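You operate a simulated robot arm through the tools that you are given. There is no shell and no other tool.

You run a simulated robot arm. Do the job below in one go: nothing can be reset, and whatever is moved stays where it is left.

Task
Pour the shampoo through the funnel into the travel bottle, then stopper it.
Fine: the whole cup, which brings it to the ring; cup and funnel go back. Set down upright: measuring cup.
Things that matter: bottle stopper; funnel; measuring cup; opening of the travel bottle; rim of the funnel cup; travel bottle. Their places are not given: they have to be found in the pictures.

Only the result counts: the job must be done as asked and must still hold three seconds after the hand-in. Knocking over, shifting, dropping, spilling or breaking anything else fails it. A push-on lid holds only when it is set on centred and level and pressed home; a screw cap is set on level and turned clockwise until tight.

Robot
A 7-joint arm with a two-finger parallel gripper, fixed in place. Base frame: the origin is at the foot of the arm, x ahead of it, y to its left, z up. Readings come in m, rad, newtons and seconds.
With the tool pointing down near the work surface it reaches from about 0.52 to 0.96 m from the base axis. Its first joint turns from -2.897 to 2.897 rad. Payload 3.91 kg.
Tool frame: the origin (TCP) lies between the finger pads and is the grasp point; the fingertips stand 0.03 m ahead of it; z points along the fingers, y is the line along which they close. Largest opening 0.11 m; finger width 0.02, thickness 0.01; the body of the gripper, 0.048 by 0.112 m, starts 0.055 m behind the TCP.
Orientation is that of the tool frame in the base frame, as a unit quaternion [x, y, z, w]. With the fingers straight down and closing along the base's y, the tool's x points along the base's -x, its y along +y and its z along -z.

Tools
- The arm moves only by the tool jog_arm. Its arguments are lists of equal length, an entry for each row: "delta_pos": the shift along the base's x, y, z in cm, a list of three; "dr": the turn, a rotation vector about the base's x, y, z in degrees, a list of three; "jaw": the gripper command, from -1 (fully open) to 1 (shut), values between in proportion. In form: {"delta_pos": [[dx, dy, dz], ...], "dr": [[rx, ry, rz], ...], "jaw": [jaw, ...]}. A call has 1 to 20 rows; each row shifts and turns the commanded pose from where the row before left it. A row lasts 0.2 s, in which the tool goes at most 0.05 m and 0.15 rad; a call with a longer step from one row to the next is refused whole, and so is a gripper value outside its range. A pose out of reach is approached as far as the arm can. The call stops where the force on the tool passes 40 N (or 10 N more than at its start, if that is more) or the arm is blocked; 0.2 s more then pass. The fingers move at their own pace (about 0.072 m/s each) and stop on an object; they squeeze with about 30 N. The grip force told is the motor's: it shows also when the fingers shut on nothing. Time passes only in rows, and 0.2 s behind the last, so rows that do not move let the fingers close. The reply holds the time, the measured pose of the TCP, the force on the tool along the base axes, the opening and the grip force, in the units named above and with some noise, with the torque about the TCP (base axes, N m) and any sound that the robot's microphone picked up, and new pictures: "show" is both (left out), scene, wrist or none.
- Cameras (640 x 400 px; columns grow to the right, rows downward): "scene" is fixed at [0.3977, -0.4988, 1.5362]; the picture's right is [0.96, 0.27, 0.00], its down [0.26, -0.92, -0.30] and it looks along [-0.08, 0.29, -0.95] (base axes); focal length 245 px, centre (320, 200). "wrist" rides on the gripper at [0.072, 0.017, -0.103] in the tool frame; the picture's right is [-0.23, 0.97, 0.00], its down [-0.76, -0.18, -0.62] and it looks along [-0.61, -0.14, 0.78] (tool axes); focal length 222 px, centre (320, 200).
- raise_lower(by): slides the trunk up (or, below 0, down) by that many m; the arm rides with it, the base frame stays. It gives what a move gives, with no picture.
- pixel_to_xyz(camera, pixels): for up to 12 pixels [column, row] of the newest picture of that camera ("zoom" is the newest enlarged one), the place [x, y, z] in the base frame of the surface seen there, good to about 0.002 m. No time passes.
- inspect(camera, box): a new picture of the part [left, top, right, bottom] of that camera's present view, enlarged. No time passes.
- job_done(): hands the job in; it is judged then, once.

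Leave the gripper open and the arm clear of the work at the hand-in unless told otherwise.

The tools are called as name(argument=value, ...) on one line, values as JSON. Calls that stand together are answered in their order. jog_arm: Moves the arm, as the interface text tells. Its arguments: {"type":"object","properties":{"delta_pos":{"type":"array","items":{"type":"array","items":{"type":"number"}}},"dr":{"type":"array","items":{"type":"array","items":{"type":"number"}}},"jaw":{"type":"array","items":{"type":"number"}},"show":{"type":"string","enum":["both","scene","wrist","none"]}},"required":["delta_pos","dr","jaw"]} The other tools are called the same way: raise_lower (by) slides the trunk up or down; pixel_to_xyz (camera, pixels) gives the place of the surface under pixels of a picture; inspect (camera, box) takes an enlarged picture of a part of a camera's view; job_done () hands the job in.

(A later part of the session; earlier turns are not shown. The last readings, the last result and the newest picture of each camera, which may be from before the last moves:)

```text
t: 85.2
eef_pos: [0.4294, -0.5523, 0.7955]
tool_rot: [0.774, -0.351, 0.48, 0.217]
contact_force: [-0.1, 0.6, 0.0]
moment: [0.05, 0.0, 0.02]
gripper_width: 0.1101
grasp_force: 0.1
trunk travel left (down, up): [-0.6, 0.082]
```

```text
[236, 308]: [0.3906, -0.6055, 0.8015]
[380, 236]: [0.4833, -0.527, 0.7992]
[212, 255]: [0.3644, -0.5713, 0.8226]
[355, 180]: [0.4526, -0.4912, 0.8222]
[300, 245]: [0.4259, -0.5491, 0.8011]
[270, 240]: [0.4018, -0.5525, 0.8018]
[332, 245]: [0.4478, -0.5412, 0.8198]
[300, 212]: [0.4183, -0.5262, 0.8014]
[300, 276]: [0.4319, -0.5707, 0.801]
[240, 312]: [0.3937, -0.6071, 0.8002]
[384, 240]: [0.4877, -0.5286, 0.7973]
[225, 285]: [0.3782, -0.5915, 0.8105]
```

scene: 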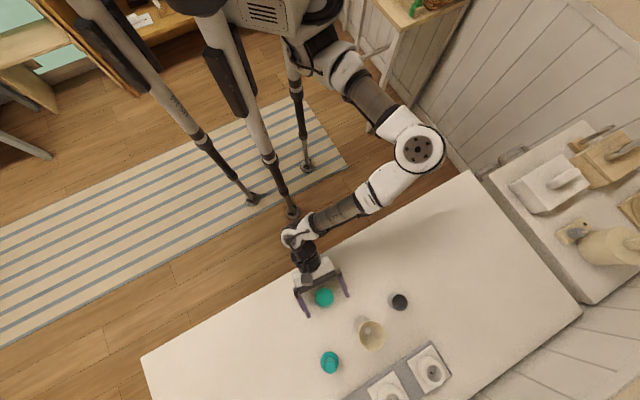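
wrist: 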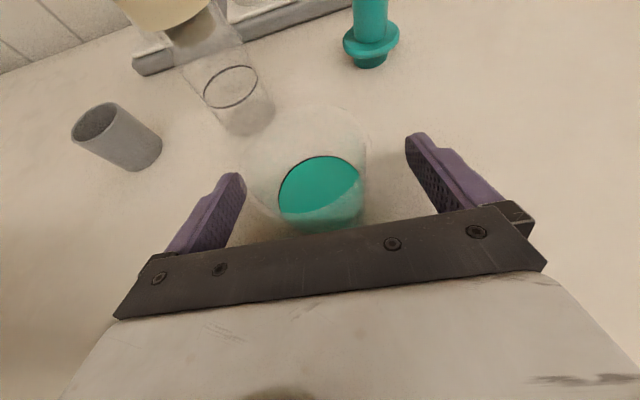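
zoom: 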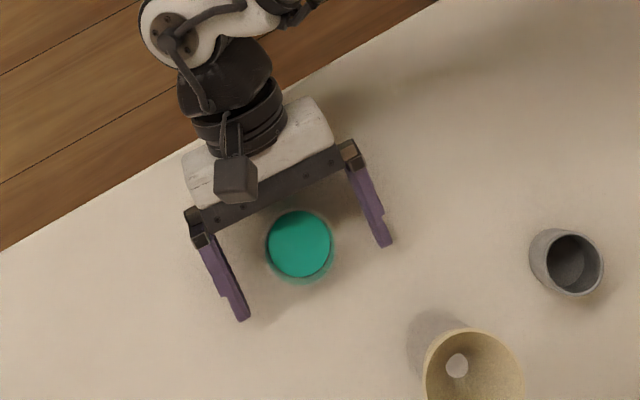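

Positioned within 1 mm of the mid-line. Close on the cup and lift slowly 3 cm, watching the force.

jog_arm(delta_pos=[[0, 0, 0], [0, 0, 0], [0, 0, 0], [0, 0, 0]], dr=[[0, 0, 0], [0, 0, 0], [0, 0, 0], [0, 0, 0]], jaw=[1, 1, 1, 1], show="none")

jog_arm(delta_pos=[[0, 0, 0], [0, 0, 0.5], [0, 0, 1], [0, 0, 1.5], [0, 0, 0]], dr=[[0, 0, 0], [0, 0, 0], [0, 0, 0], [0, 0, 0], [0, 0, 0]], jaw=[1, 1, 1, 1, 1])

inspect(camera="wrist", box=[220, 80, 420, 240])

```text
t: 86.2
eef_pos: [0.4288, -0.5528, 0.7961]
tool_rot: [0.774, -0.352, 0.479, 0.218]
contact_force: [0.4, 0.6, 0.9]
moment: [-0.04, 0.01, -0.01]
gripper_width: 0.0532
grasp_force: 30.1
trunk travel left (down, up): [-0.6, 0.082]
```

```text
t: 87.4
eef_pos: [0.4279, -0.5518, 0.8258]
tool_rot: [0.774, -0.353, 0.478, 0.219]
contact_force: [0.1, -0.9, -1.1]
moment: [0.01, 0.02, 0.0]
gripper_width: 0.0532
grasp_force: 30.1
trunk travel left (down, up): [-0.6, 0.082]
```

scene: 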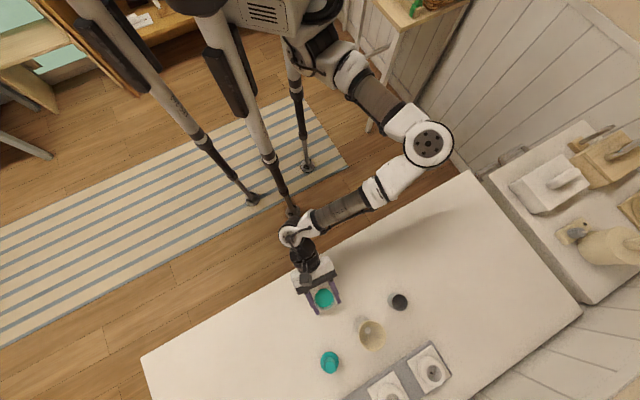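
wrist: 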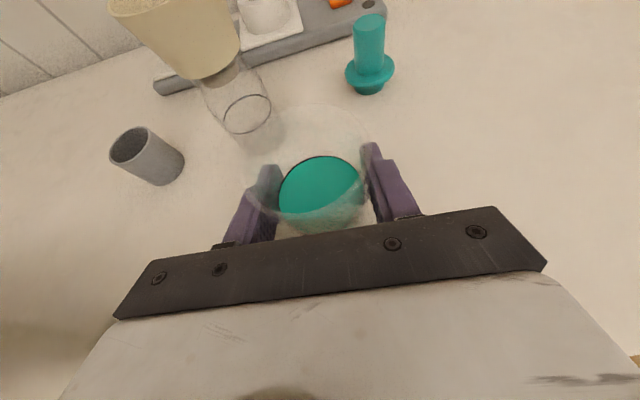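

```text
2.50 times, centred on (320, 160) of wrist
```

zoom: 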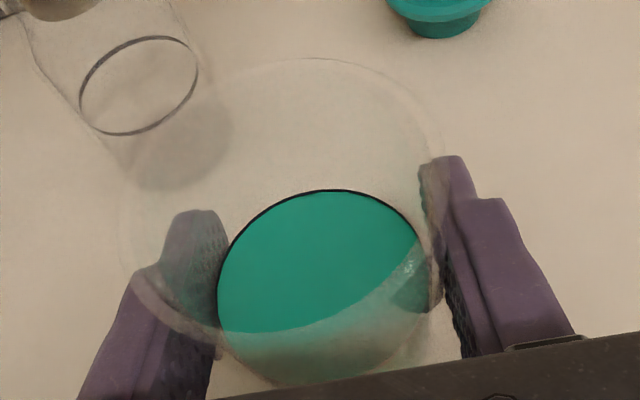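

The cup is lifted level. Continue lifting to z≈0.97, then carry it slowly to the pre-pour place (0.613,-0.535).

jog_arm(delta_pos=[[0, 0, 1], [0, 0, 1.8], [0, 0, 2.2], [0, 0, 2.2], [0, 0, 2.2], [0, 0, 2.2], [0, 0, 1.8], [0, 0, 1.2], [0, 0, 0]], dr=[[0, 0, 0], [0, 0, 0], [0, 0, 0], [0, 0, 0], [0, 0, 0], [0, 0, 0], [0, 0, 0], [0, 0, 0], [0, 0, 0]], jaw=[1, 1, 1, 1, 1, 1, 1, 1, 1], show="none")

jog_arm(delta_pos=[[0.8, 0.08, 0], [1.4, 0.13, 0], [1.8, 0.17, 0], [1.8, 0.17, 0], [1.8, 0.17, 0], [1.8, 0.17, 0], [1.8, 0.17, 0], [1.8, 0.17, 0], [1.8, 0.17, 0], [1.6, 0.15, 0], [1.2, 0.1, 0], [0.8, 0.05, 0], [0, 0, 0]], dr=[[0, 0, 0], [0, 0, 0], [0, 0, 0], [0, 0, 0], [0, 0, 0], [0, 0, 0], [0, 0, 0], [0, 0, 0], [0, 0, 0], [0, 0, 0], [0, 0, 0], [0, 0, 0], [0, 0, 0]], jaw=[1, 1, 1, 1, 1, 1, 1, 1, 1, 1, 1, 1, 1])

inspect(camera="scene", box=[330, 250, 450, 370])

```text
t: 89.4
eef_pos: [0.4279, -0.5527, 0.9726]
tool_rot: [0.774, -0.353, 0.479, 0.218]
contact_force: [0.0, 0.0, -2.0]
moment: [-0.01, -0.02, -0.01]
gripper_width: 0.0529
grasp_force: 30.0
trunk travel left (down, up): [-0.6, 0.082]
```

```text
t: 92.2
eef_pos: [0.6125, -0.535, 0.9713]
tool_rot: [0.774, -0.353, 0.479, 0.218]
contact_force: [-0.7, -1.1, -0.6]
moment: [0.0, 0.04, -0.04]
gripper_width: 0.0529
grasp_force: 30.0
trunk travel left (down, up): [-0.6, 0.082]
```

scene: 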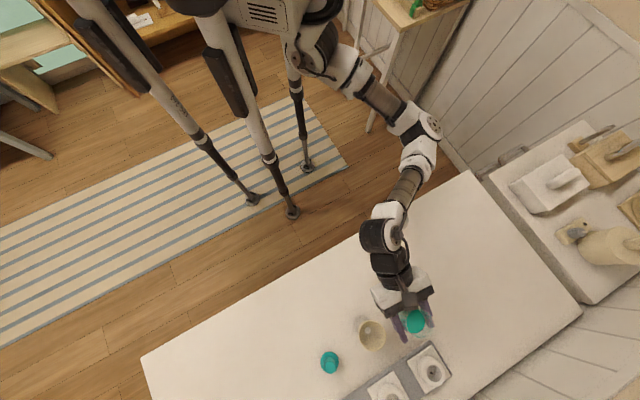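
wrist: 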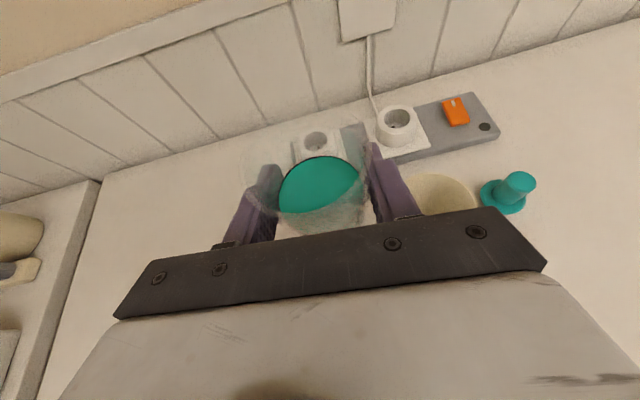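

```text
3.33 times, centred on (390, 310) of scene
```

zoom: 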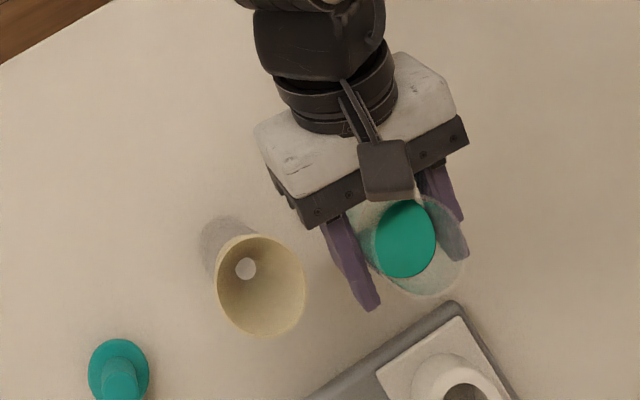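

Same place as in the dry run, liquid level, cup beside the funnel. Roll to 40° gently (5° rows).

jog_arm(delta_pos=[[-0.095, -0.084, -0.46], [-0.095, -0.084, -0.46], [-0.095, -0.084, -0.46], [-0.095, -0.084, -0.46], [-0.095, -0.084, -0.46], [-0.095, -0.084, -0.46], [-0.095, -0.084, -0.46], [-0.095, -0.084, -0.47], [0, 0, 0]], dr=[[3.269, -3.784, 0], [3.269, -3.784, 0], [3.269, -3.784, 0], [3.269, -3.784, 0], [3.269, -3.784, 0], [3.269, -3.784, 0], [3.269, -3.784, 0], [3.269, -3.784, 0], [0, 0, 0]], jaw=[1, 1, 1, 1, 1, 1, 1, 1, 1])

inspect(camera="scene", box=[330, 250, 450, 370])

```text
t: 94.2
eef_pos: [0.6054, -0.5416, 0.9356]
tool_rot: [0.652, -0.495, 0.572, -0.06]
contact_force: [-0.1, 0.0, -1.4]
moment: [-0.03, -0.01, 0.02]
gripper_width: 0.0531
grasp_force: 30.8
trunk travel left (down, up): [-0.6, 0.082]
```

scene: 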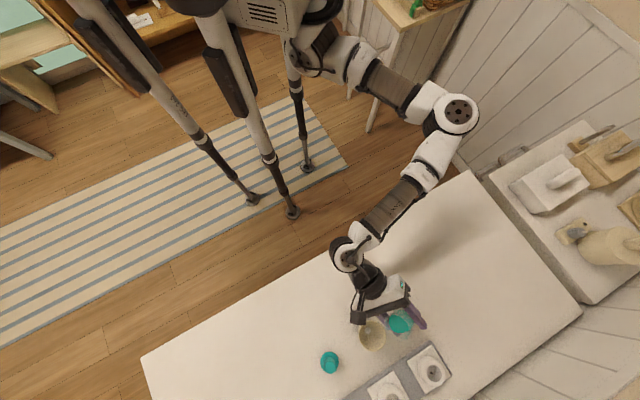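
wrist: 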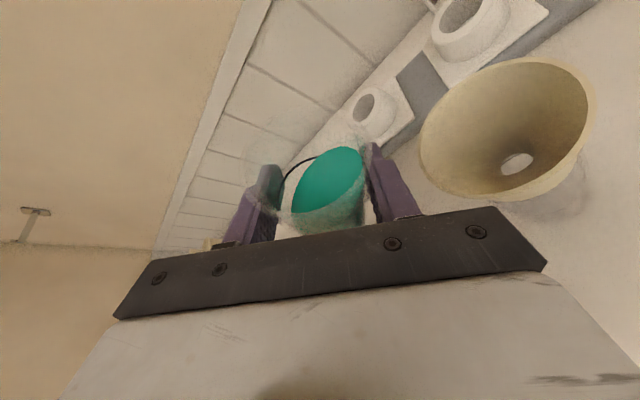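

```text
3.33 times, centred on (390, 310) of scene
```

zoom: 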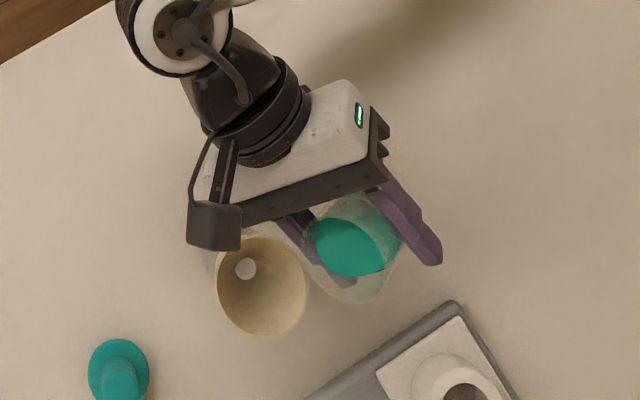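

Liquid stays level inside the cup, lip near the funnel edge. Move the lip over the funnel while rolling to 56°.

jog_arm(delta_pos=[[-0.48, -0.43, -0.34], [-0.48, -0.42, -0.33], [-0.06, -0.05, 0.02], [-0.07, -0.06, 0.03], [0, 0, 0]], dr=[[2.615, -3.027, 0], [2.615, -3.027, 0], [2.615, -3.027, 0], [2.615, -3.027, 0], [0, 0, 0]], jaw=[1, 1, 1, 1, 1])

inspect(camera="scene", box=[330, 270, 430, 370])

```text
t: 95.4
eef_pos: [0.5948, -0.552, 0.9291]
tool_rot: [0.58, -0.536, 0.589, -0.17]
contact_force: [0.4, 0.3, -0.4]
moment: [-0.06, 0.01, 0.01]
gripper_width: 0.0531
grasp_force: 29.7
trunk travel left (down, up): [-0.6, 0.082]
```

scene: 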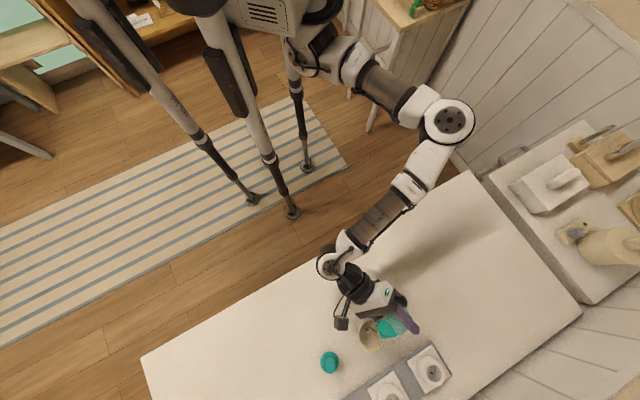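
wrist: 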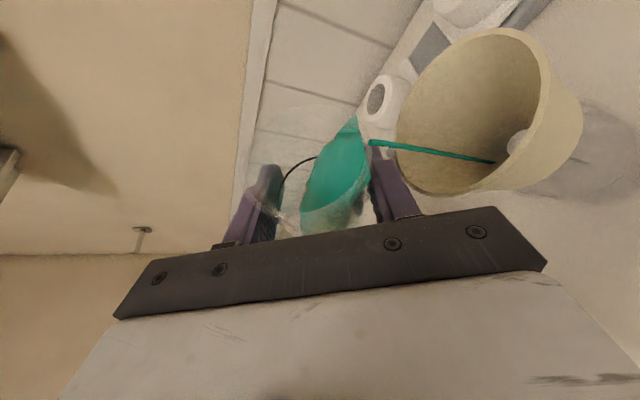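

```text
4.00 times, centred on (380, 320) of scene
```

zoom: 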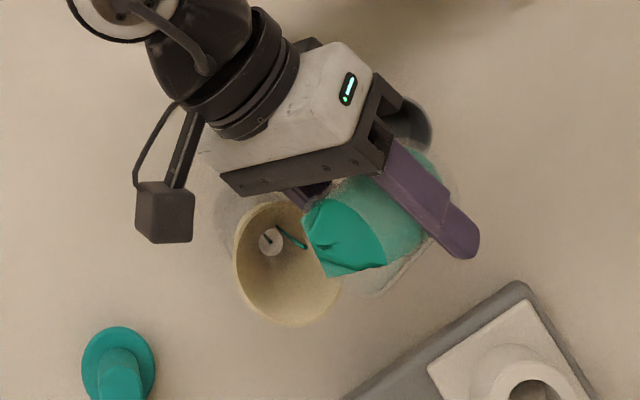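

A thin stream runs from the lip into the funnel's hole. Continue slowly (2° rows) to 72°.

jog_arm(delta_pos=[[-0.04, -0.035, 0.06], [-0.04, -0.035, 0.06], [-0.05, -0.045, 0.06], [-0.05, -0.045, 0.06], [-0.03, -0.025, 0.065], [-0.03, -0.025, 0.065], [-0.03, -0.025, 0.055], [-0.03, -0.025, 0.055], [0, 0, 0]], dr=[[1.307, -1.514, 0], [1.307, -1.514, 0], [1.307, -1.514, 0], [1.307, -1.514, 0], [1.307, -1.514, 0], [1.307, -1.514, 0], [1.307, -1.514, 0], [1.307, -1.514, 0], [0, 0, 0]], jaw=[1, 1, 1, 1, 1, 1, 1, 1, 1])

inspect(camera="scene", box=[330, 270, 430, 370])

```text
t: 97.4
eef_pos: [0.5913, -0.5535, 0.935]
tool_rot: [0.497, -0.566, 0.595, -0.279]
contact_force: [-0.7, 0.1, -0.2]
moment: [0.03, 0.03, 0.02]
gripper_width: 0.0529
grasp_force: 29.9
trunk travel left (down, up): [-0.6, 0.082]
```

scene: 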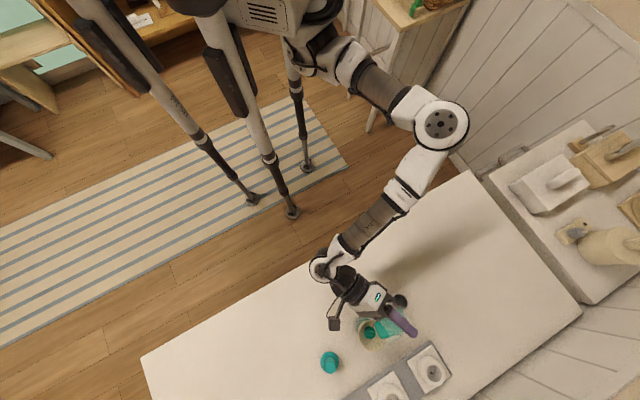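
wrist: 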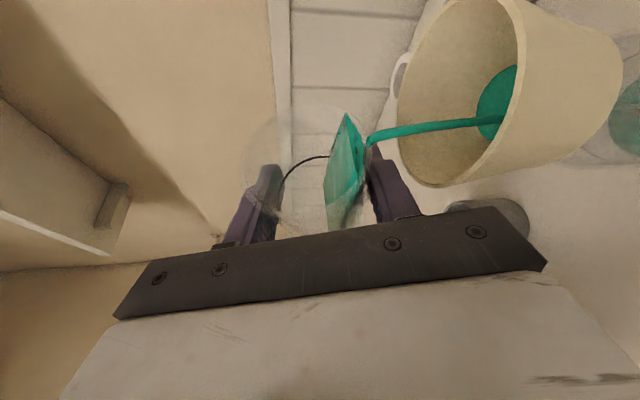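

```text
4.00 times, centred on (380, 320) of scene
```

zoom: 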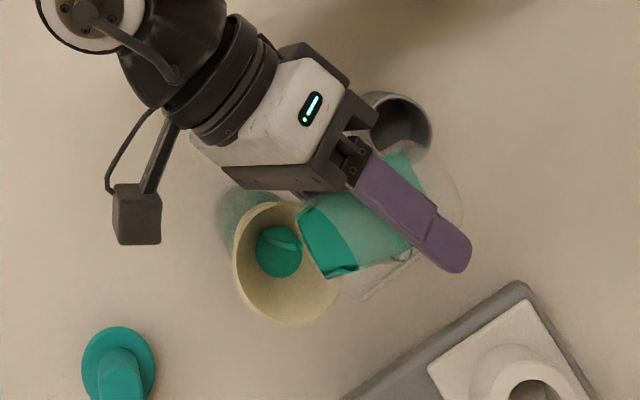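

The stream goes in; a small pool stands in the funnel and the bottle is filling. I'll pause ~1.5 s for draining, then roll on to 88°.

jog_arm(delta_pos=[[0, 0, 0], [0, 0, 0], [0, 0, 0], [0, 0, 0], [0, 0, 0], [0, 0, 0], [0, 0, 0], [-0.035, -0.035, 0.13], [-0.035, -0.035, 0.13], [-0.055, -0.045, 0.15], [-0.055, -0.045, 0.15], [-0.05, -0.05, 0.145], [-0.05, -0.05, 0.145], [-0.065, -0.055, 0.14], [-0.065, -0.055, 0.14], [0, 0, 0]], dr=[[0, 0, 0], [0, 0, 0], [0, 0, 0], [0, 0, 0], [0, 0, 0], [0, 0, 0], [0, 0, 0], [1.307, -1.514, 0], [1.307, -1.514, 0], [1.307, -1.514, 0], [1.307, -1.514, 0], [1.307, -1.514, 0], [1.307, -1.514, 0], [1.307, -1.514, 0], [1.307, -1.514, 0], [0, 0, 0]], jaw=[1, 1, 1, 1, 1, 1, 1, 1, 1, 1, 1, 1, 1, 1, 1, 1])

inspect(camera="scene", box=[330, 270, 430, 370])

```text
t: 100.8
eef_pos: [0.586, -0.558, 0.9463]
tool_rot: [0.404, -0.586, 0.59, -0.38]
contact_force: [0.9, -0.5, -1.1]
moment: [0.0, 0.03, -0.02]
gripper_width: 0.0525
grasp_force: 30.0
trunk travel left (down, up): [-0.6, 0.082]
```

scene: 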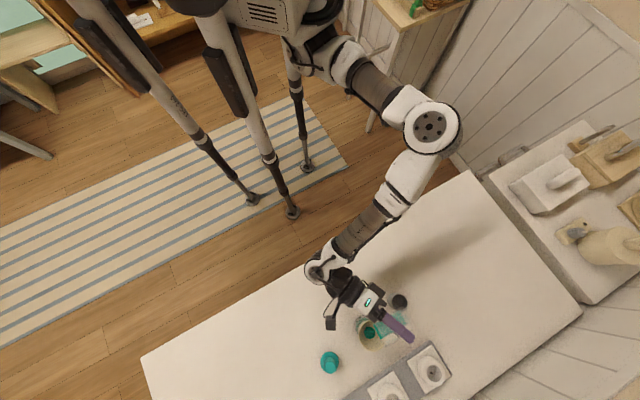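
wrist: 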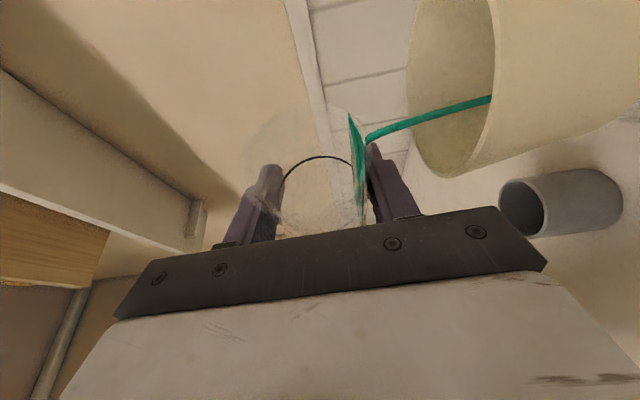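

```text
4.00 times, centred on (380, 320) of scene
```

zoom: 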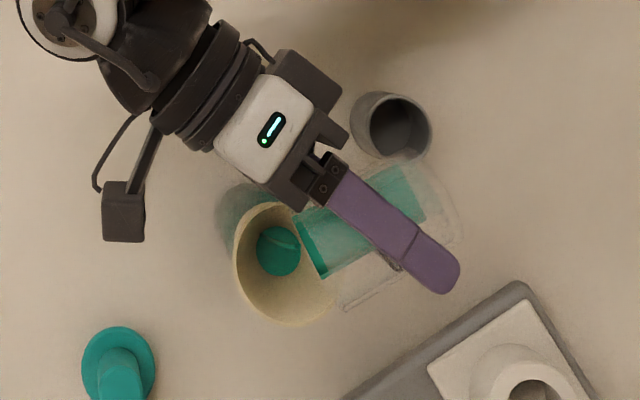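

All goes into the funnel. Continue to 124° and hold for the last drops.

jog_arm(delta_pos=[[-0.065, -0.06, 0.13], [-0.065, -0.06, 0.13], [-0.08, -0.07, 0.13], [-0.08, -0.07, 0.13], [-0.08, -0.07, 0.115], [-0.08, -0.07, 0.115], [-0.19, -0.165, 0.21], [-0.19, -0.165, 0.21], [-0.2, -0.175, 0.18], [-0.2, -0.175, 0.18], [-0.22, -0.2, 0.13], [-0.22, -0.2, 0.13], [0, 0, 0], [0, 0, 0], [0, 0, 0], [0, 0, 0], [0, 0, 0]], dr=[[1.307, -1.514, 0], [1.307, -1.514, 0], [1.307, -1.514, 0], [1.307, -1.514, 0], [1.307, -1.514, 0], [1.307, -1.514, 0], [2.615, -3.027, 0], [2.615, -3.027, 0], [2.615, -3.027, 0], [2.615, -3.027, 0], [2.615, -3.027, 0], [2.615, -3.027, 0], [0, 0, 0], [0, 0, 0], [0, 0, 0], [0, 0, 0], [0, 0, 0]], jaw=[1, 1, 1, 1, 1, 1, 1, 1, 1, 1, 1, 1, 1, 1, 1, 1, 1])

inspect(camera="scene", box=[330, 270, 430, 370])

inspect(camera="wrist", box=[220, 0, 640, 240])

```text
t: 104.4
eef_pos: [0.5705, -0.572, 0.9635]
tool_rot: [-0.17, 0.588, -0.537, 0.58]
contact_force: [0.0, -1.0, -0.7]
moment: [0.03, -0.01, 0.01]
gripper_width: 0.0523
grasp_force: 30.1
trunk travel left (down, up): [-0.6, 0.082]
```

scene: 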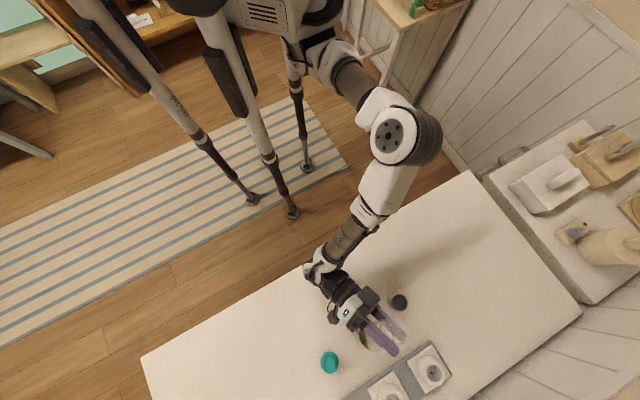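
wrist: 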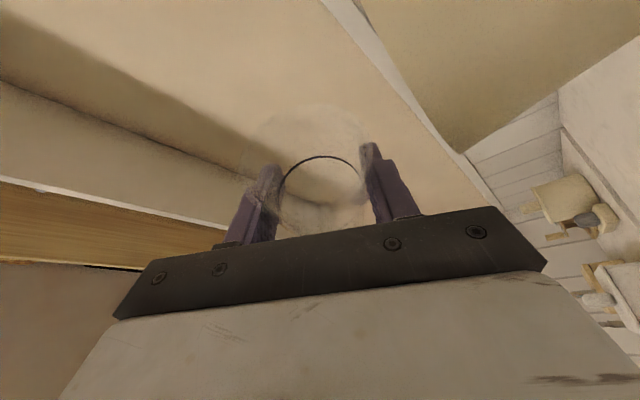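

```text
4.00 times, centred on (380, 320) of scene
```

zoom: 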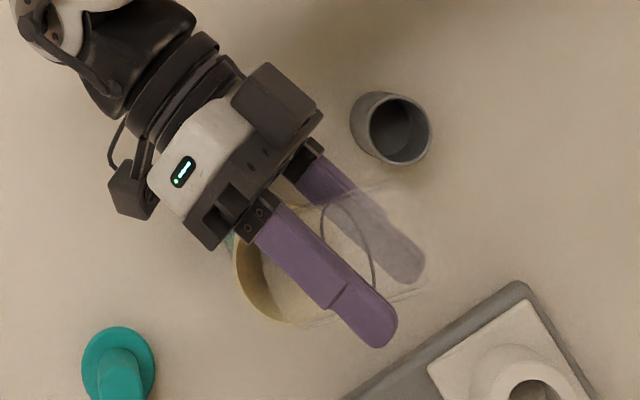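

```text
1.52 times, centred on (430, 120) of wrist
```

zoom: 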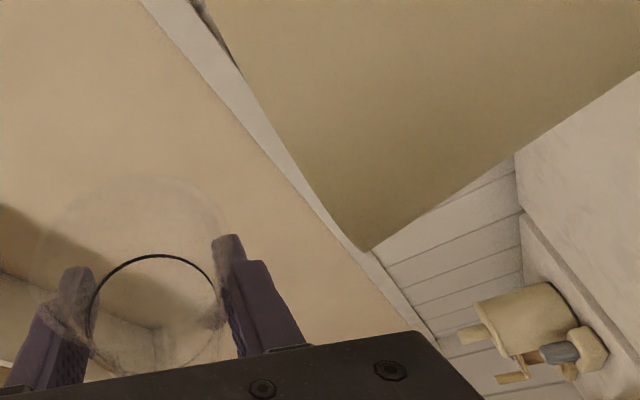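

The cup is empty. I'll hold a bit more and then roll back upright along the same path.

jog_arm(delta_pos=[[0, 0, 0], [0, 0, 0], [0, 0, 0], [0.44, 0.4, -0.26], [0.4, 0.35, -0.36], [0.38, 0.33, -0.42], [0.16, 0.14, -0.23], [0.29, 0.26, -0.52], [0.23, 0.21, -0.57], [0.18, 0.16, -0.6], [0.12, 0.1, -0.24], [0.18, 0.16, -0.24], [0.13, 0.11, -0.05], [0.96, 0.85, 0.67], [0.16, 0.14, 0.73], [0.15, 0.14, 0.74], [0.15, 0.13, 0.74], [0.15, 0.13, 0.74], [0.15, 0.13, 0.74], [0, 0, 0]], dr=[[0, 0, 0], [0, 0, 0], [0, 0, 0], [-5.23, 6.05, 0], [-5.23, 6.05, 0], [-5.23, 6.05, 0], [-2.615, 3.025, 0], [-5.23, 6.05, 0], [-5.23, 6.05, 0], [-5.23, 6.05, 0], [-5.23, 6.05, 0], [-5.23, 6.05, 0], [-5.23, 6.05, 0], [-5.23, 6.05, 0], [-5.23, 6.05, 0], [-5.23, 6.05, 0], [-5.23, 6.05, 0], [-5.23, 6.05, 0], [-5.23, 6.05, 0], [0, 0, 0]], jaw=[1, 1, 1, 1, 1, 1, 1, 1, 1, 1, 1, 1, 1, 1, 1, 1, 1, 1, 1, 1])

inspect(camera="scene", box=[320, 260, 440, 370])

```text
t: 108.6
eef_pos: [0.6123, -0.5343, 0.9708]
tool_rot: [0.774, -0.353, 0.478, 0.218]
contact_force: [0.0, 0.5, -0.1]
moment: [-0.02, 0.0, 0.02]
gripper_width: 0.0524
grasp_force: 29.5
trunk travel left (down, up): [-0.6, 0.082]
```

scene: 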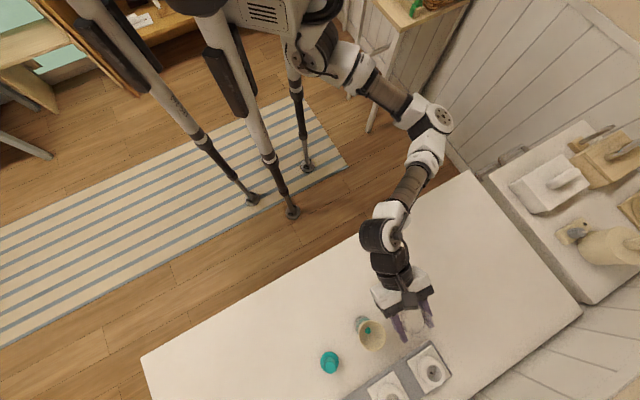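
wrist: 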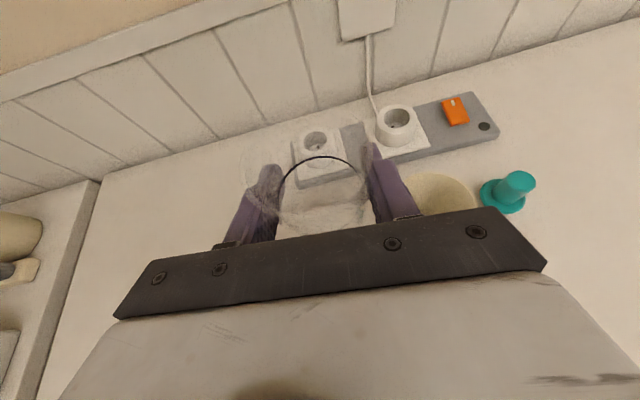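

```text
3.64 times, centred on (380, 315) of scene
```

zoom: 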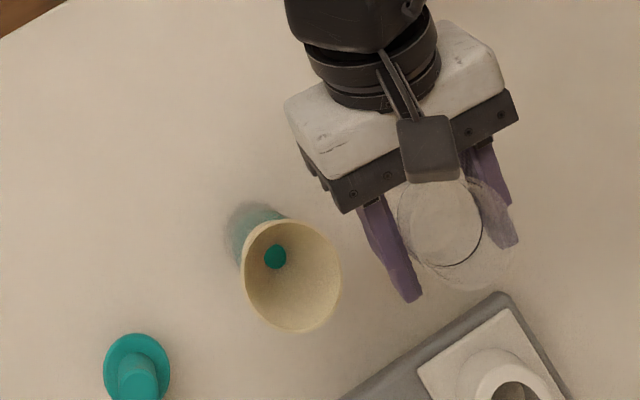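

Pour complete: cup empty and upright, teal seen through the funnel's hole (bottle's liquid). Now carry the cup back to its place (0.429,-0.5525).

jog_arm(delta_pos=[[-2, -0.2, 0], [-3, -0.3, 0], [-3, -0.3, 0], [-3, -0.3, 0], [-3, -0.3, 0], [-2.5, -0.24, 0], [-1.83, -0.18, 0], [0, 0, 0], [0, 0, -2], [0, 0, -3], [0, 0, -3], [0, 0, -3], [0, 0, -2.5], [0, 0, -1.5], [0, 0, 0]], dr=[[0, 0, 0], [0, 0, 0], [0, 0, 0], [0, 0, 0], [0, 0, 0], [0, 0, 0], [0, 0, 0], [0, 0, 0], [0, 0, 0], [0, 0, 0], [0, 0, 0], [0, 0, 0], [0, 0, 0], [0, 0, 0], [0, 0, 0]], jaw=[1, 1, 1, 1, 1, 1, 1, 1, 1, 1, 1, 1, 1, 1, 1])

```text
t: 111.8
eef_pos: [0.429, -0.5538, 0.8225]
tool_rot: [0.773, -0.354, 0.479, 0.218]
contact_force: [0.1, 0.1, -0.8]
moment: [0.03, 0.01, 0.02]
gripper_width: 0.0524
grasp_force: 29.9
trunk travel left (down, up): [-0.6, 0.082]
```

scene: 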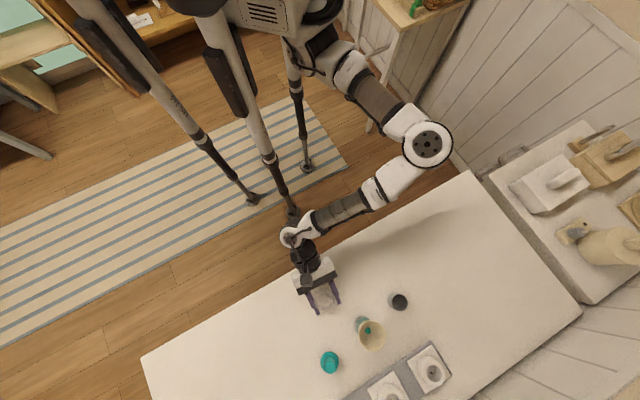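
wrist: 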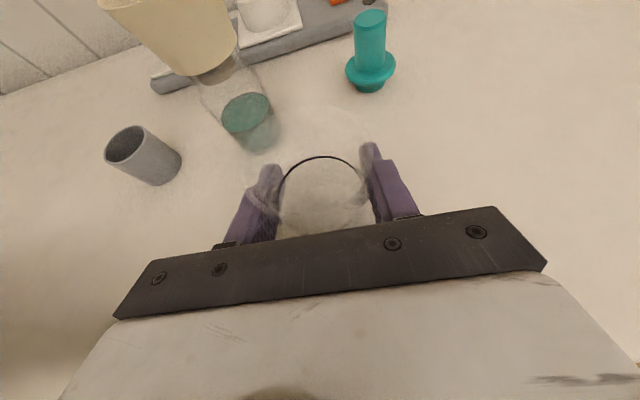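

The bottle is filled up to its ring. Lower the cup the last 2.6 cm gently, watching the force.

jog_arm(delta_pos=[[0, 0.1, -1], [0, 0, -0.8], [0, 0, -0.4], [0, 0, -0.2], [0, 0, 0]], dr=[[0, 0, 0], [0, 0, 0], [0, 0, 0], [0, 0, 0], [0, 0, 0]], jaw=[1, 1, 1, 1, 1], show="none")

jog_arm(delta_pos=[[0, 0, -0.1], [0, 0, -0.1], [0, 0, 0]], dr=[[0, 0, 0], [0, 0, 0], [0, 0, 0]], jaw=[1, 1, 1], show="none")

```text
t: 113.0
eef_pos: [0.4281, -0.5535, 0.7984]
tool_rot: [0.774, -0.353, 0.479, 0.217]
contact_force: [0.1, -0.8, -1.0]
moment: [-0.01, 0.02, 0.0]
gripper_width: 0.0519
grasp_force: 30.1
trunk travel left (down, up): [-0.6, 0.082]
```

```text
t: 113.8
eef_pos: [0.4287, -0.5527, 0.7962]
tool_rot: [0.773, -0.354, 0.479, 0.219]
contact_force: [0.4, -0.3, -0.6]
moment: [-0.02, -0.04, -0.02]
gripper_width: 0.0521
grasp_force: 29.7
trunk travel left (down, up): [-0.6, 0.082]
```

No force yet at 0.796. Lower in 1 mm steps until the table is felt.

jog_arm(delta_pos=[[0, 0, -0.1], [0, 0, 0]], dr=[[0, 0, 0], [0, 0, 0]], jaw=[1, 1], show="none")

jog_arm(delta_pos=[[0, 0, -0.1], [0, 0, 0]], dr=[[0, 0, 0], [0, 0, 0]], jaw=[1, 1], show="wrist")

```text
t: 114.4
eef_pos: [0.4274, -0.554, 0.7966]
tool_rot: [0.773, -0.353, 0.48, 0.218]
contact_force: [0.5, 1.3, 6.8]
moment: [-0.06, 0.12, 0.01]
gripper_width: 0.052
grasp_force: 30.2
trunk travel left (down, up): [-0.6, 0.082]
```

```text
t: 115.0
eef_pos: [0.4283, -0.5531, 0.7956]
tool_rot: [0.773, -0.354, 0.48, 0.219]
contact_force: [1.8, 2.7, 13.9]
moment: [-0.07, 0.21, -0.05]
gripper_width: 0.0517
grasp_force: 29.9
trunk travel left (down, up): [-0.6, 0.082]
```

wrist: 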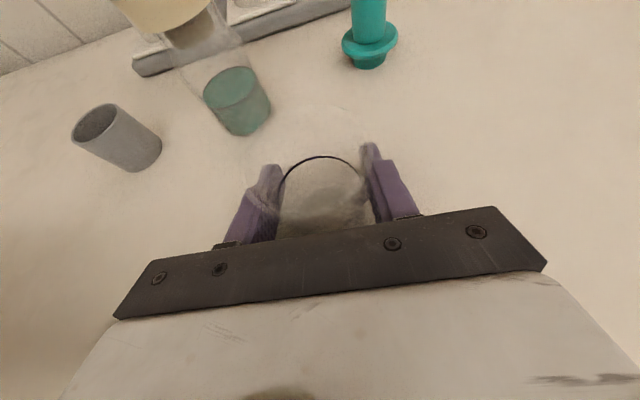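

The cup stands on the table (contact 14 N). Ease off 1 mm and open the fingers.

jog_arm(delta_pos=[[0, 0, 0.1], [0, 0, 0], [0, 0, 0], [0, 0, 0], [0, 0, 0]], dr=[[0, 0, 0], [0, 0, 0], [0, 0, 0], [0, 0, 0], [0, 0, 0]], jaw=[1, -0.4, -1, -1, -1])

inspect(camera="scene", box=[270, 230, 390, 340])

```text
t: 116.2
eef_pos: [0.4279, -0.5528, 0.795]
tool_rot: [0.774, -0.353, 0.479, 0.218]
contact_force: [0.4, -0.1, 0.1]
moment: [-0.02, -0.03, 0.03]
gripper_width: 0.1102
grasp_force: 0.0
trunk travel left (down, up): [-0.6, 0.082]
```

scene: 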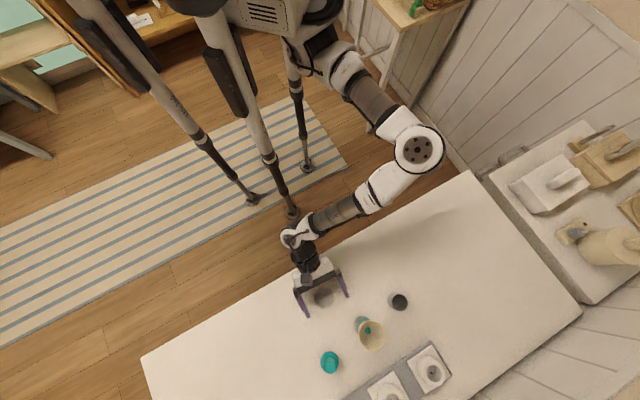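
wrist: 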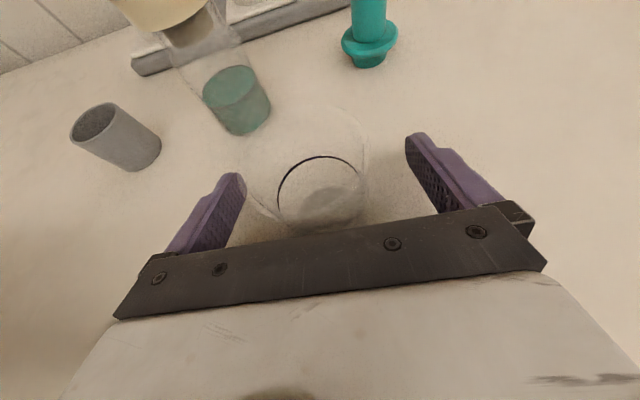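

```text
3.64 times, centred on (330, 285) of scene
```

zoom: 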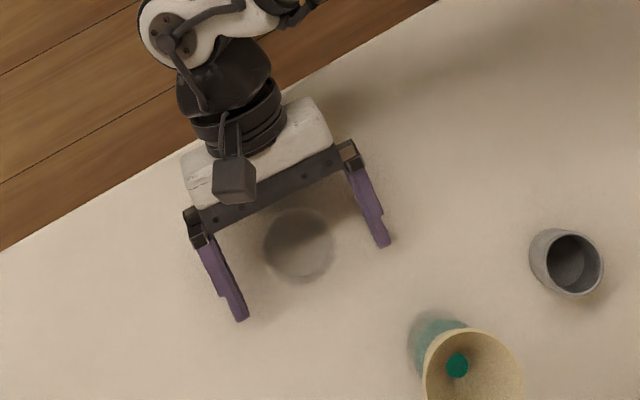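

The cup stands upright in its place. I'll rise straight up, then tilt the tool back to pointing down.

jog_arm(delta_pos=[[0, 0, 1], [0, 0, 2], [0, 0, 3], [0, 0, 3], [0, 0, 3], [0, 0, 3], [0, 0, 4], [0, 0, 4], [0, 0, 4], [0, 0, 0], [0, 0, 0], [0, 0, 0], [0, 0, 0], [0, 0, 0], [0, 0, 0], [0, 0, 0], [0, 0, 0], [0, 0, 0]], dr=[[0, 0, 0], [0, 0, 0], [0, 0, 0], [0, 0, 0], [0, 0, 0], [0, 0, 0], [0, 0, 0], [0, 0, 0], [0, 0, 0], [5.987, 5.208, 0], [5.987, 5.208, 0], [5.987, 5.208, 0], [5.987, 5.208, 0], [5.987, 5.208, 0], [5.987, 5.208, 0], [5.987, 5.208, 0], [5.987, 5.208, 0], [0, 0, 0]], jaw=[-1, -1, -1, -1, -1, -1, -1, -1, -1, -1, -1, -1, -1, -1, -1, -1, -1, -1], show="scene")

```text
t: 120.0
eef_pos: [0.4276, -0.5526, 1.0651]
tool_rot: [0.91, -0.415, -0.001, 0.0]
contact_force: [0.2, -1.0, -0.3]
moment: [0.03, -0.02, 0.01]
gripper_width: 0.11
grasp_force: 0.0
trunk travel left (down, up): [-0.6, 0.082]
```

scene: 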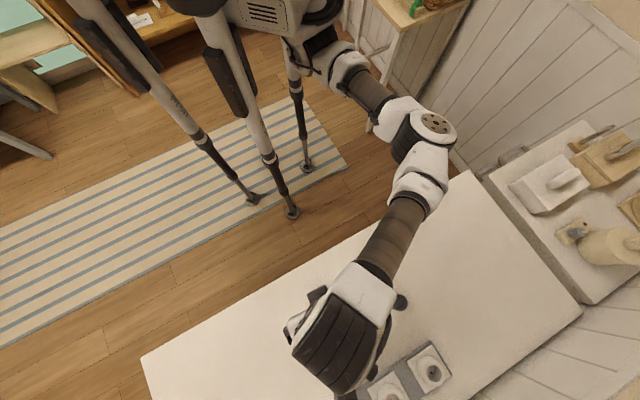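

Now yaw back by -131° to the earlier tool orientation while moving above the bottle/funnel (z≈1.0).

jog_arm(delta_pos=[[0.75, -0.25, 0], [0.75, -0.25, 0], [0.75, -0.25, 0], [0.75, -0.25, 0], [0.75, -0.25, 0], [0.75, -0.25, 0], [0.75, -0.25, 0], [0.75, -0.25, 0], [0.75, -0.25, -0.5], [0.75, -0.25, -0.5], [0.75, -0.25, -1], [0.75, -0.25, -1], [0.75, -0.25, -1], [0.75, -0.25, -1], [0.75, -0.25, -1], [0.75, -0.25, -0.5], [0.6, -0.25, 0], [0, 0, 0]], dr=[[0, 0, -7.703], [0, 0, -7.703], [0, 0, -7.703], [0, 0, -7.703], [0, 0, -7.703], [0, 0, -7.703], [0, 0, -7.703], [0, 0, -7.703], [0, 0, -7.703], [0, 0, -7.703], [0, 0, -7.703], [0, 0, -7.703], [0, 0, -7.703], [0, 0, -7.703], [0, 0, -7.703], [0, 0, -7.703], [0, 0, -7.703], [0, 0, 0]], jaw=[-1, -1, -1, -1, -1, -1, -1, -1, -1, -1, -1, -1, -1, -1, -1, -1, -1, -1])

inspect(camera="wrist", box=[250, 60, 400, 200])

```text
t: 123.8
eef_pos: [0.5543, -0.5928, 0.9992]
tool_rot: [0.001, 1.0, 0.001, 0.001]
contact_force: [1.2, 0.1, 0.0]
moment: [0.0, 0.03, 0.02]
gripper_width: 0.1097
grasp_force: 0.0
trunk travel left (down, up): [-0.6, 0.082]
```

scene: 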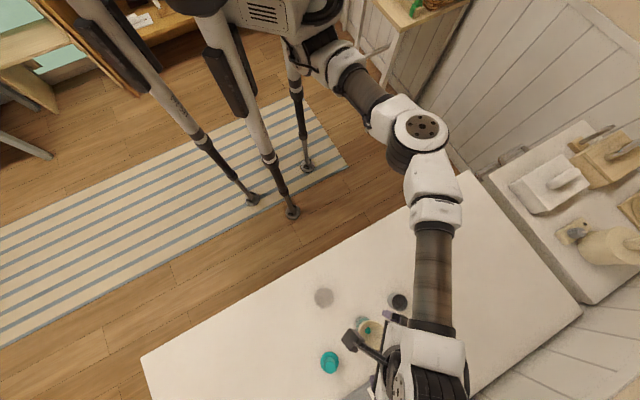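
wrist: 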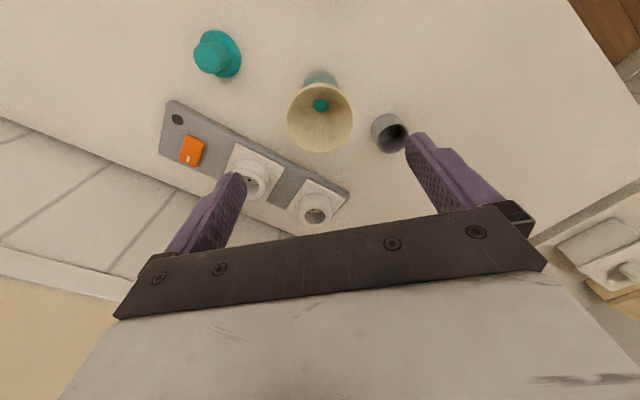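

```text
2.86 times, centred on (325, 130) of wrist
```

zoom: 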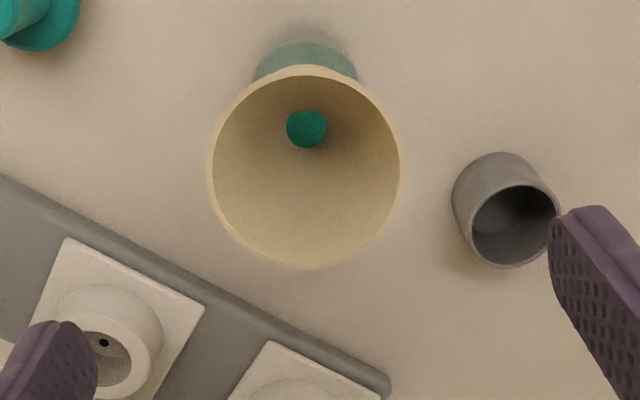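

The funnel is empty. Centre over it (y -0.22 cm) and descend to TCP z≈0.877.

jog_arm(delta_pos=[[0.02, -0.2, -2.5], [0, 0, -2.5], [0, 0, -2.5], [0, 0, -2], [0, 0, -1.5], [0, 0, -1.2], [0, 0, 0], [0, 0, 0]], dr=[[0, 0, 0], [0, 0, 0], [0, 0, 0], [0, 0, 0], [0, 0, 0], [0, 0, 0], [0, 0, 0], [0, 0, 0]], jaw=[-1, -1, -1, -1, -1, -1, -1, -1], show="wrist")

jog_arm(delta_pos=[[0, 0, 0]], dr=[[0, 0, 0]], jaw=[-1], show="wrist")

```text
t: 125.6
eef_pos: [0.5548, -0.596, 0.8763]
tool_rot: [0.0, 1.0, 0.0, 0.0]
contact_force: [-0.2, -0.1, 0.1]
moment: [0.0, -0.03, 0.01]
gripper_width: 0.1099
grasp_force: 0.0
trunk travel left (down, up): [-0.6, 0.082]
```

wrist: 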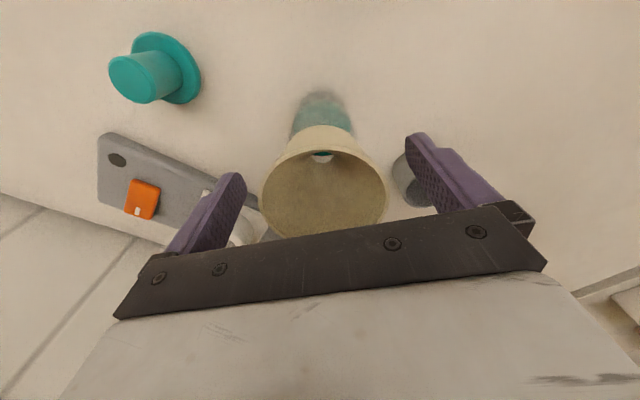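

```text
t: 126.0
eef_pos: [0.555, -0.597, 0.8773]
tool_rot: [0.0, 1.0, -0.001, 0.001]
contact_force: [0.3, 0.3, 0.7]
moment: [-0.01, -0.04, 0.02]
gripper_width: 0.1101
grasp_force: 0.0
trunk travel left (down, up): [-0.6, 0.082]
```

wrist: 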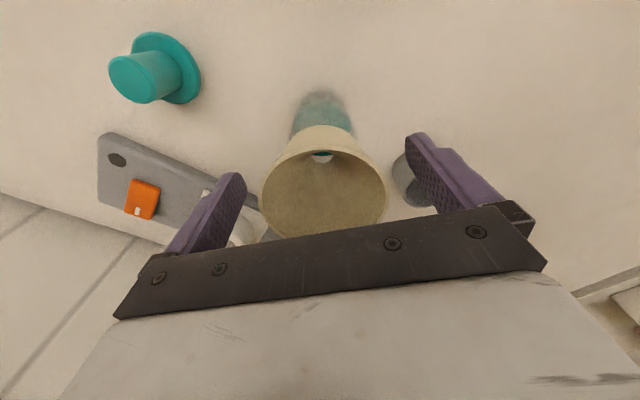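

By comparing with the earlier closed grip (rim centre at column ≈319), the funnel is ≈3 mm off the finger mid-line toward +y. Shift +0.25 cm in y and check.

jog_arm(delta_pos=[[0, 0.25, 0], [0, 0, 0], [0, 0, 0]], dr=[[0, 0, 0], [0, 0, 0], [0, 0, 0]], jaw=[-1, -1, -1], show="wrist")

inspect(camera="wrist", box=[220, 110, 430, 240])

```text
t: 126.8
eef_pos: [0.554, -0.5948, 0.8766]
tool_rot: [0.0, 1.0, 0.001, 0.001]
contact_force: [0.2, 1.5, -0.5]
moment: [0.0, 0.0, 0.02]
gripper_width: 0.11
grasp_force: 0.1
trunk travel left (down, up): [-0.6, 0.082]
```

wrist: 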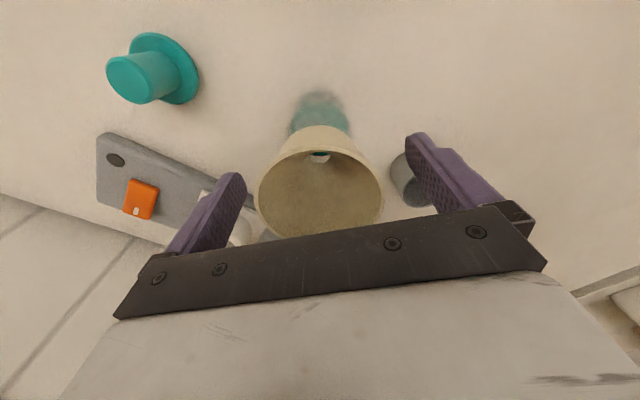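

```text
3.05 times, centred on (325, 175) of wrist
```

zoom: 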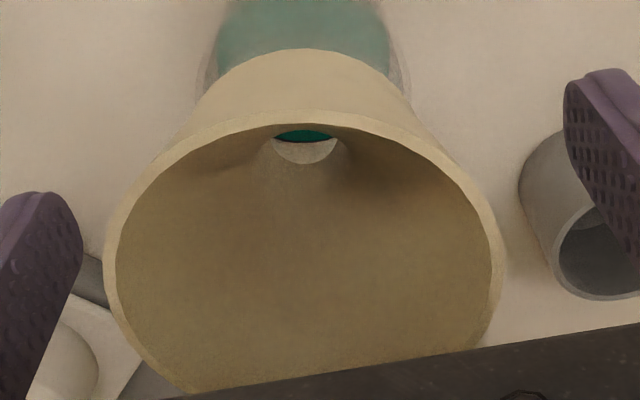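

Centred now (rim 255–383, centre 319). Close the fingers.

jog_arm(delta_pos=[[0, 0, 0], [0, 0, 0], [0, 0, 0], [0, 0, 0]], dr=[[0, 0, 0], [0, 0, 0], [0, 0, 0], [0, 0, 0]], jaw=[1, 1, 1, 1], show="wrist")

inspect(camera="wrist", box=[246, 120, 392, 240])

pixel_to_xyz(camera="zoom", pixels=[[104, 250], [112, 210], [135, 172], [180, 135], [240, 109], [310, 101], [380, 106], [440, 123], [490, 155], [520, 195], [532, 235], [531, 270]])

```text
t: 127.8
eef_pos: [0.5538, -0.5945, 0.8782]
tool_rot: [0.001, 1.0, -0.001, 0.001]
contact_force: [-0.5, -0.2, 0.1]
moment: [-0.02, 0.02, -0.04]
gripper_width: 0.064
grasp_force: 29.8
trunk travel left (down, up): [-0.6, 0.082]
```

wrist: 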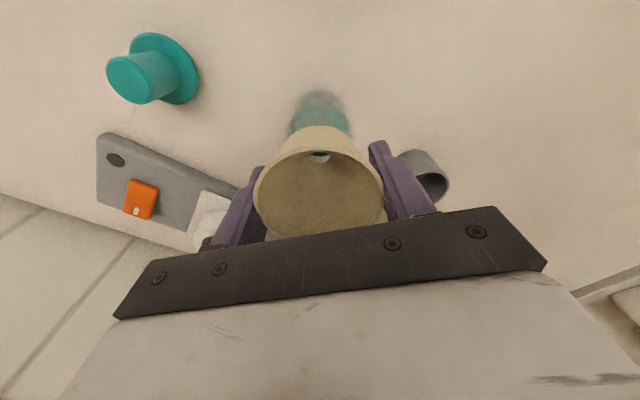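

```text
3.33 times, centred on (319, 180) of wrist
```

zoom: 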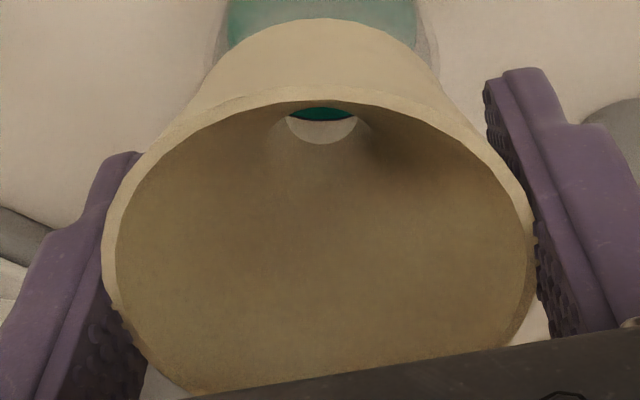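

```text
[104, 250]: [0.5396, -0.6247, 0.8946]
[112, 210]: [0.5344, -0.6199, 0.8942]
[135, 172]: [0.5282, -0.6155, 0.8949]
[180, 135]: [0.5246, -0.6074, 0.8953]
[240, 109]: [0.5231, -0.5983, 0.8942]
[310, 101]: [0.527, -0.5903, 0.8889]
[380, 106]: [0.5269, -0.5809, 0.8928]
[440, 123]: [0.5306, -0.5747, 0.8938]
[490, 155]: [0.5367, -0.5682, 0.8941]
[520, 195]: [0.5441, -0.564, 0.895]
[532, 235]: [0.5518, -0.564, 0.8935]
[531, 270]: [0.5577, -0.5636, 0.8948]
```

Gripped level. Lift straight up slowly, watching forces and the bottle.

jog_arm(delta_pos=[[0, 0, 0.3], [0, 0, 0.4], [0, 0, 0.5], [0, 0, 0.5], [0, 0, 0.5], [0, 0, 0]], dr=[[0, 0, 0], [0, 0, 0], [0, 0, 0], [0, 0, 0], [0, 0, 0], [0, 0, 0]], jaw=[1, 1, 1, 1, 1, 1], show="wrist")

inspect(camera="wrist", box=[246, 70, 392, 190])

```text
t: 129.2
eef_pos: [0.5557, -0.5956, 0.8999]
tool_rot: [0.0, 1.0, 0.0, 0.0]
contact_force: [0.2, -0.4, -1.2]
moment: [0.01, 0.0, -0.04]
gripper_width: 0.0643
grasp_force: 30.3
trunk travel left (down, up): [-0.6, 0.082]
```

wrist: 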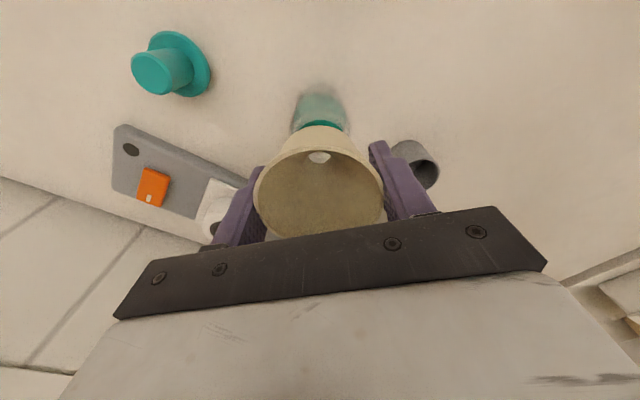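

```text
3.33 times, centred on (319, 130) of wrist
```

zoom: 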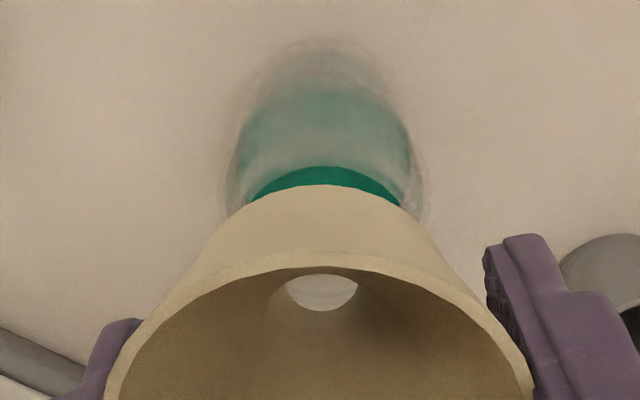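

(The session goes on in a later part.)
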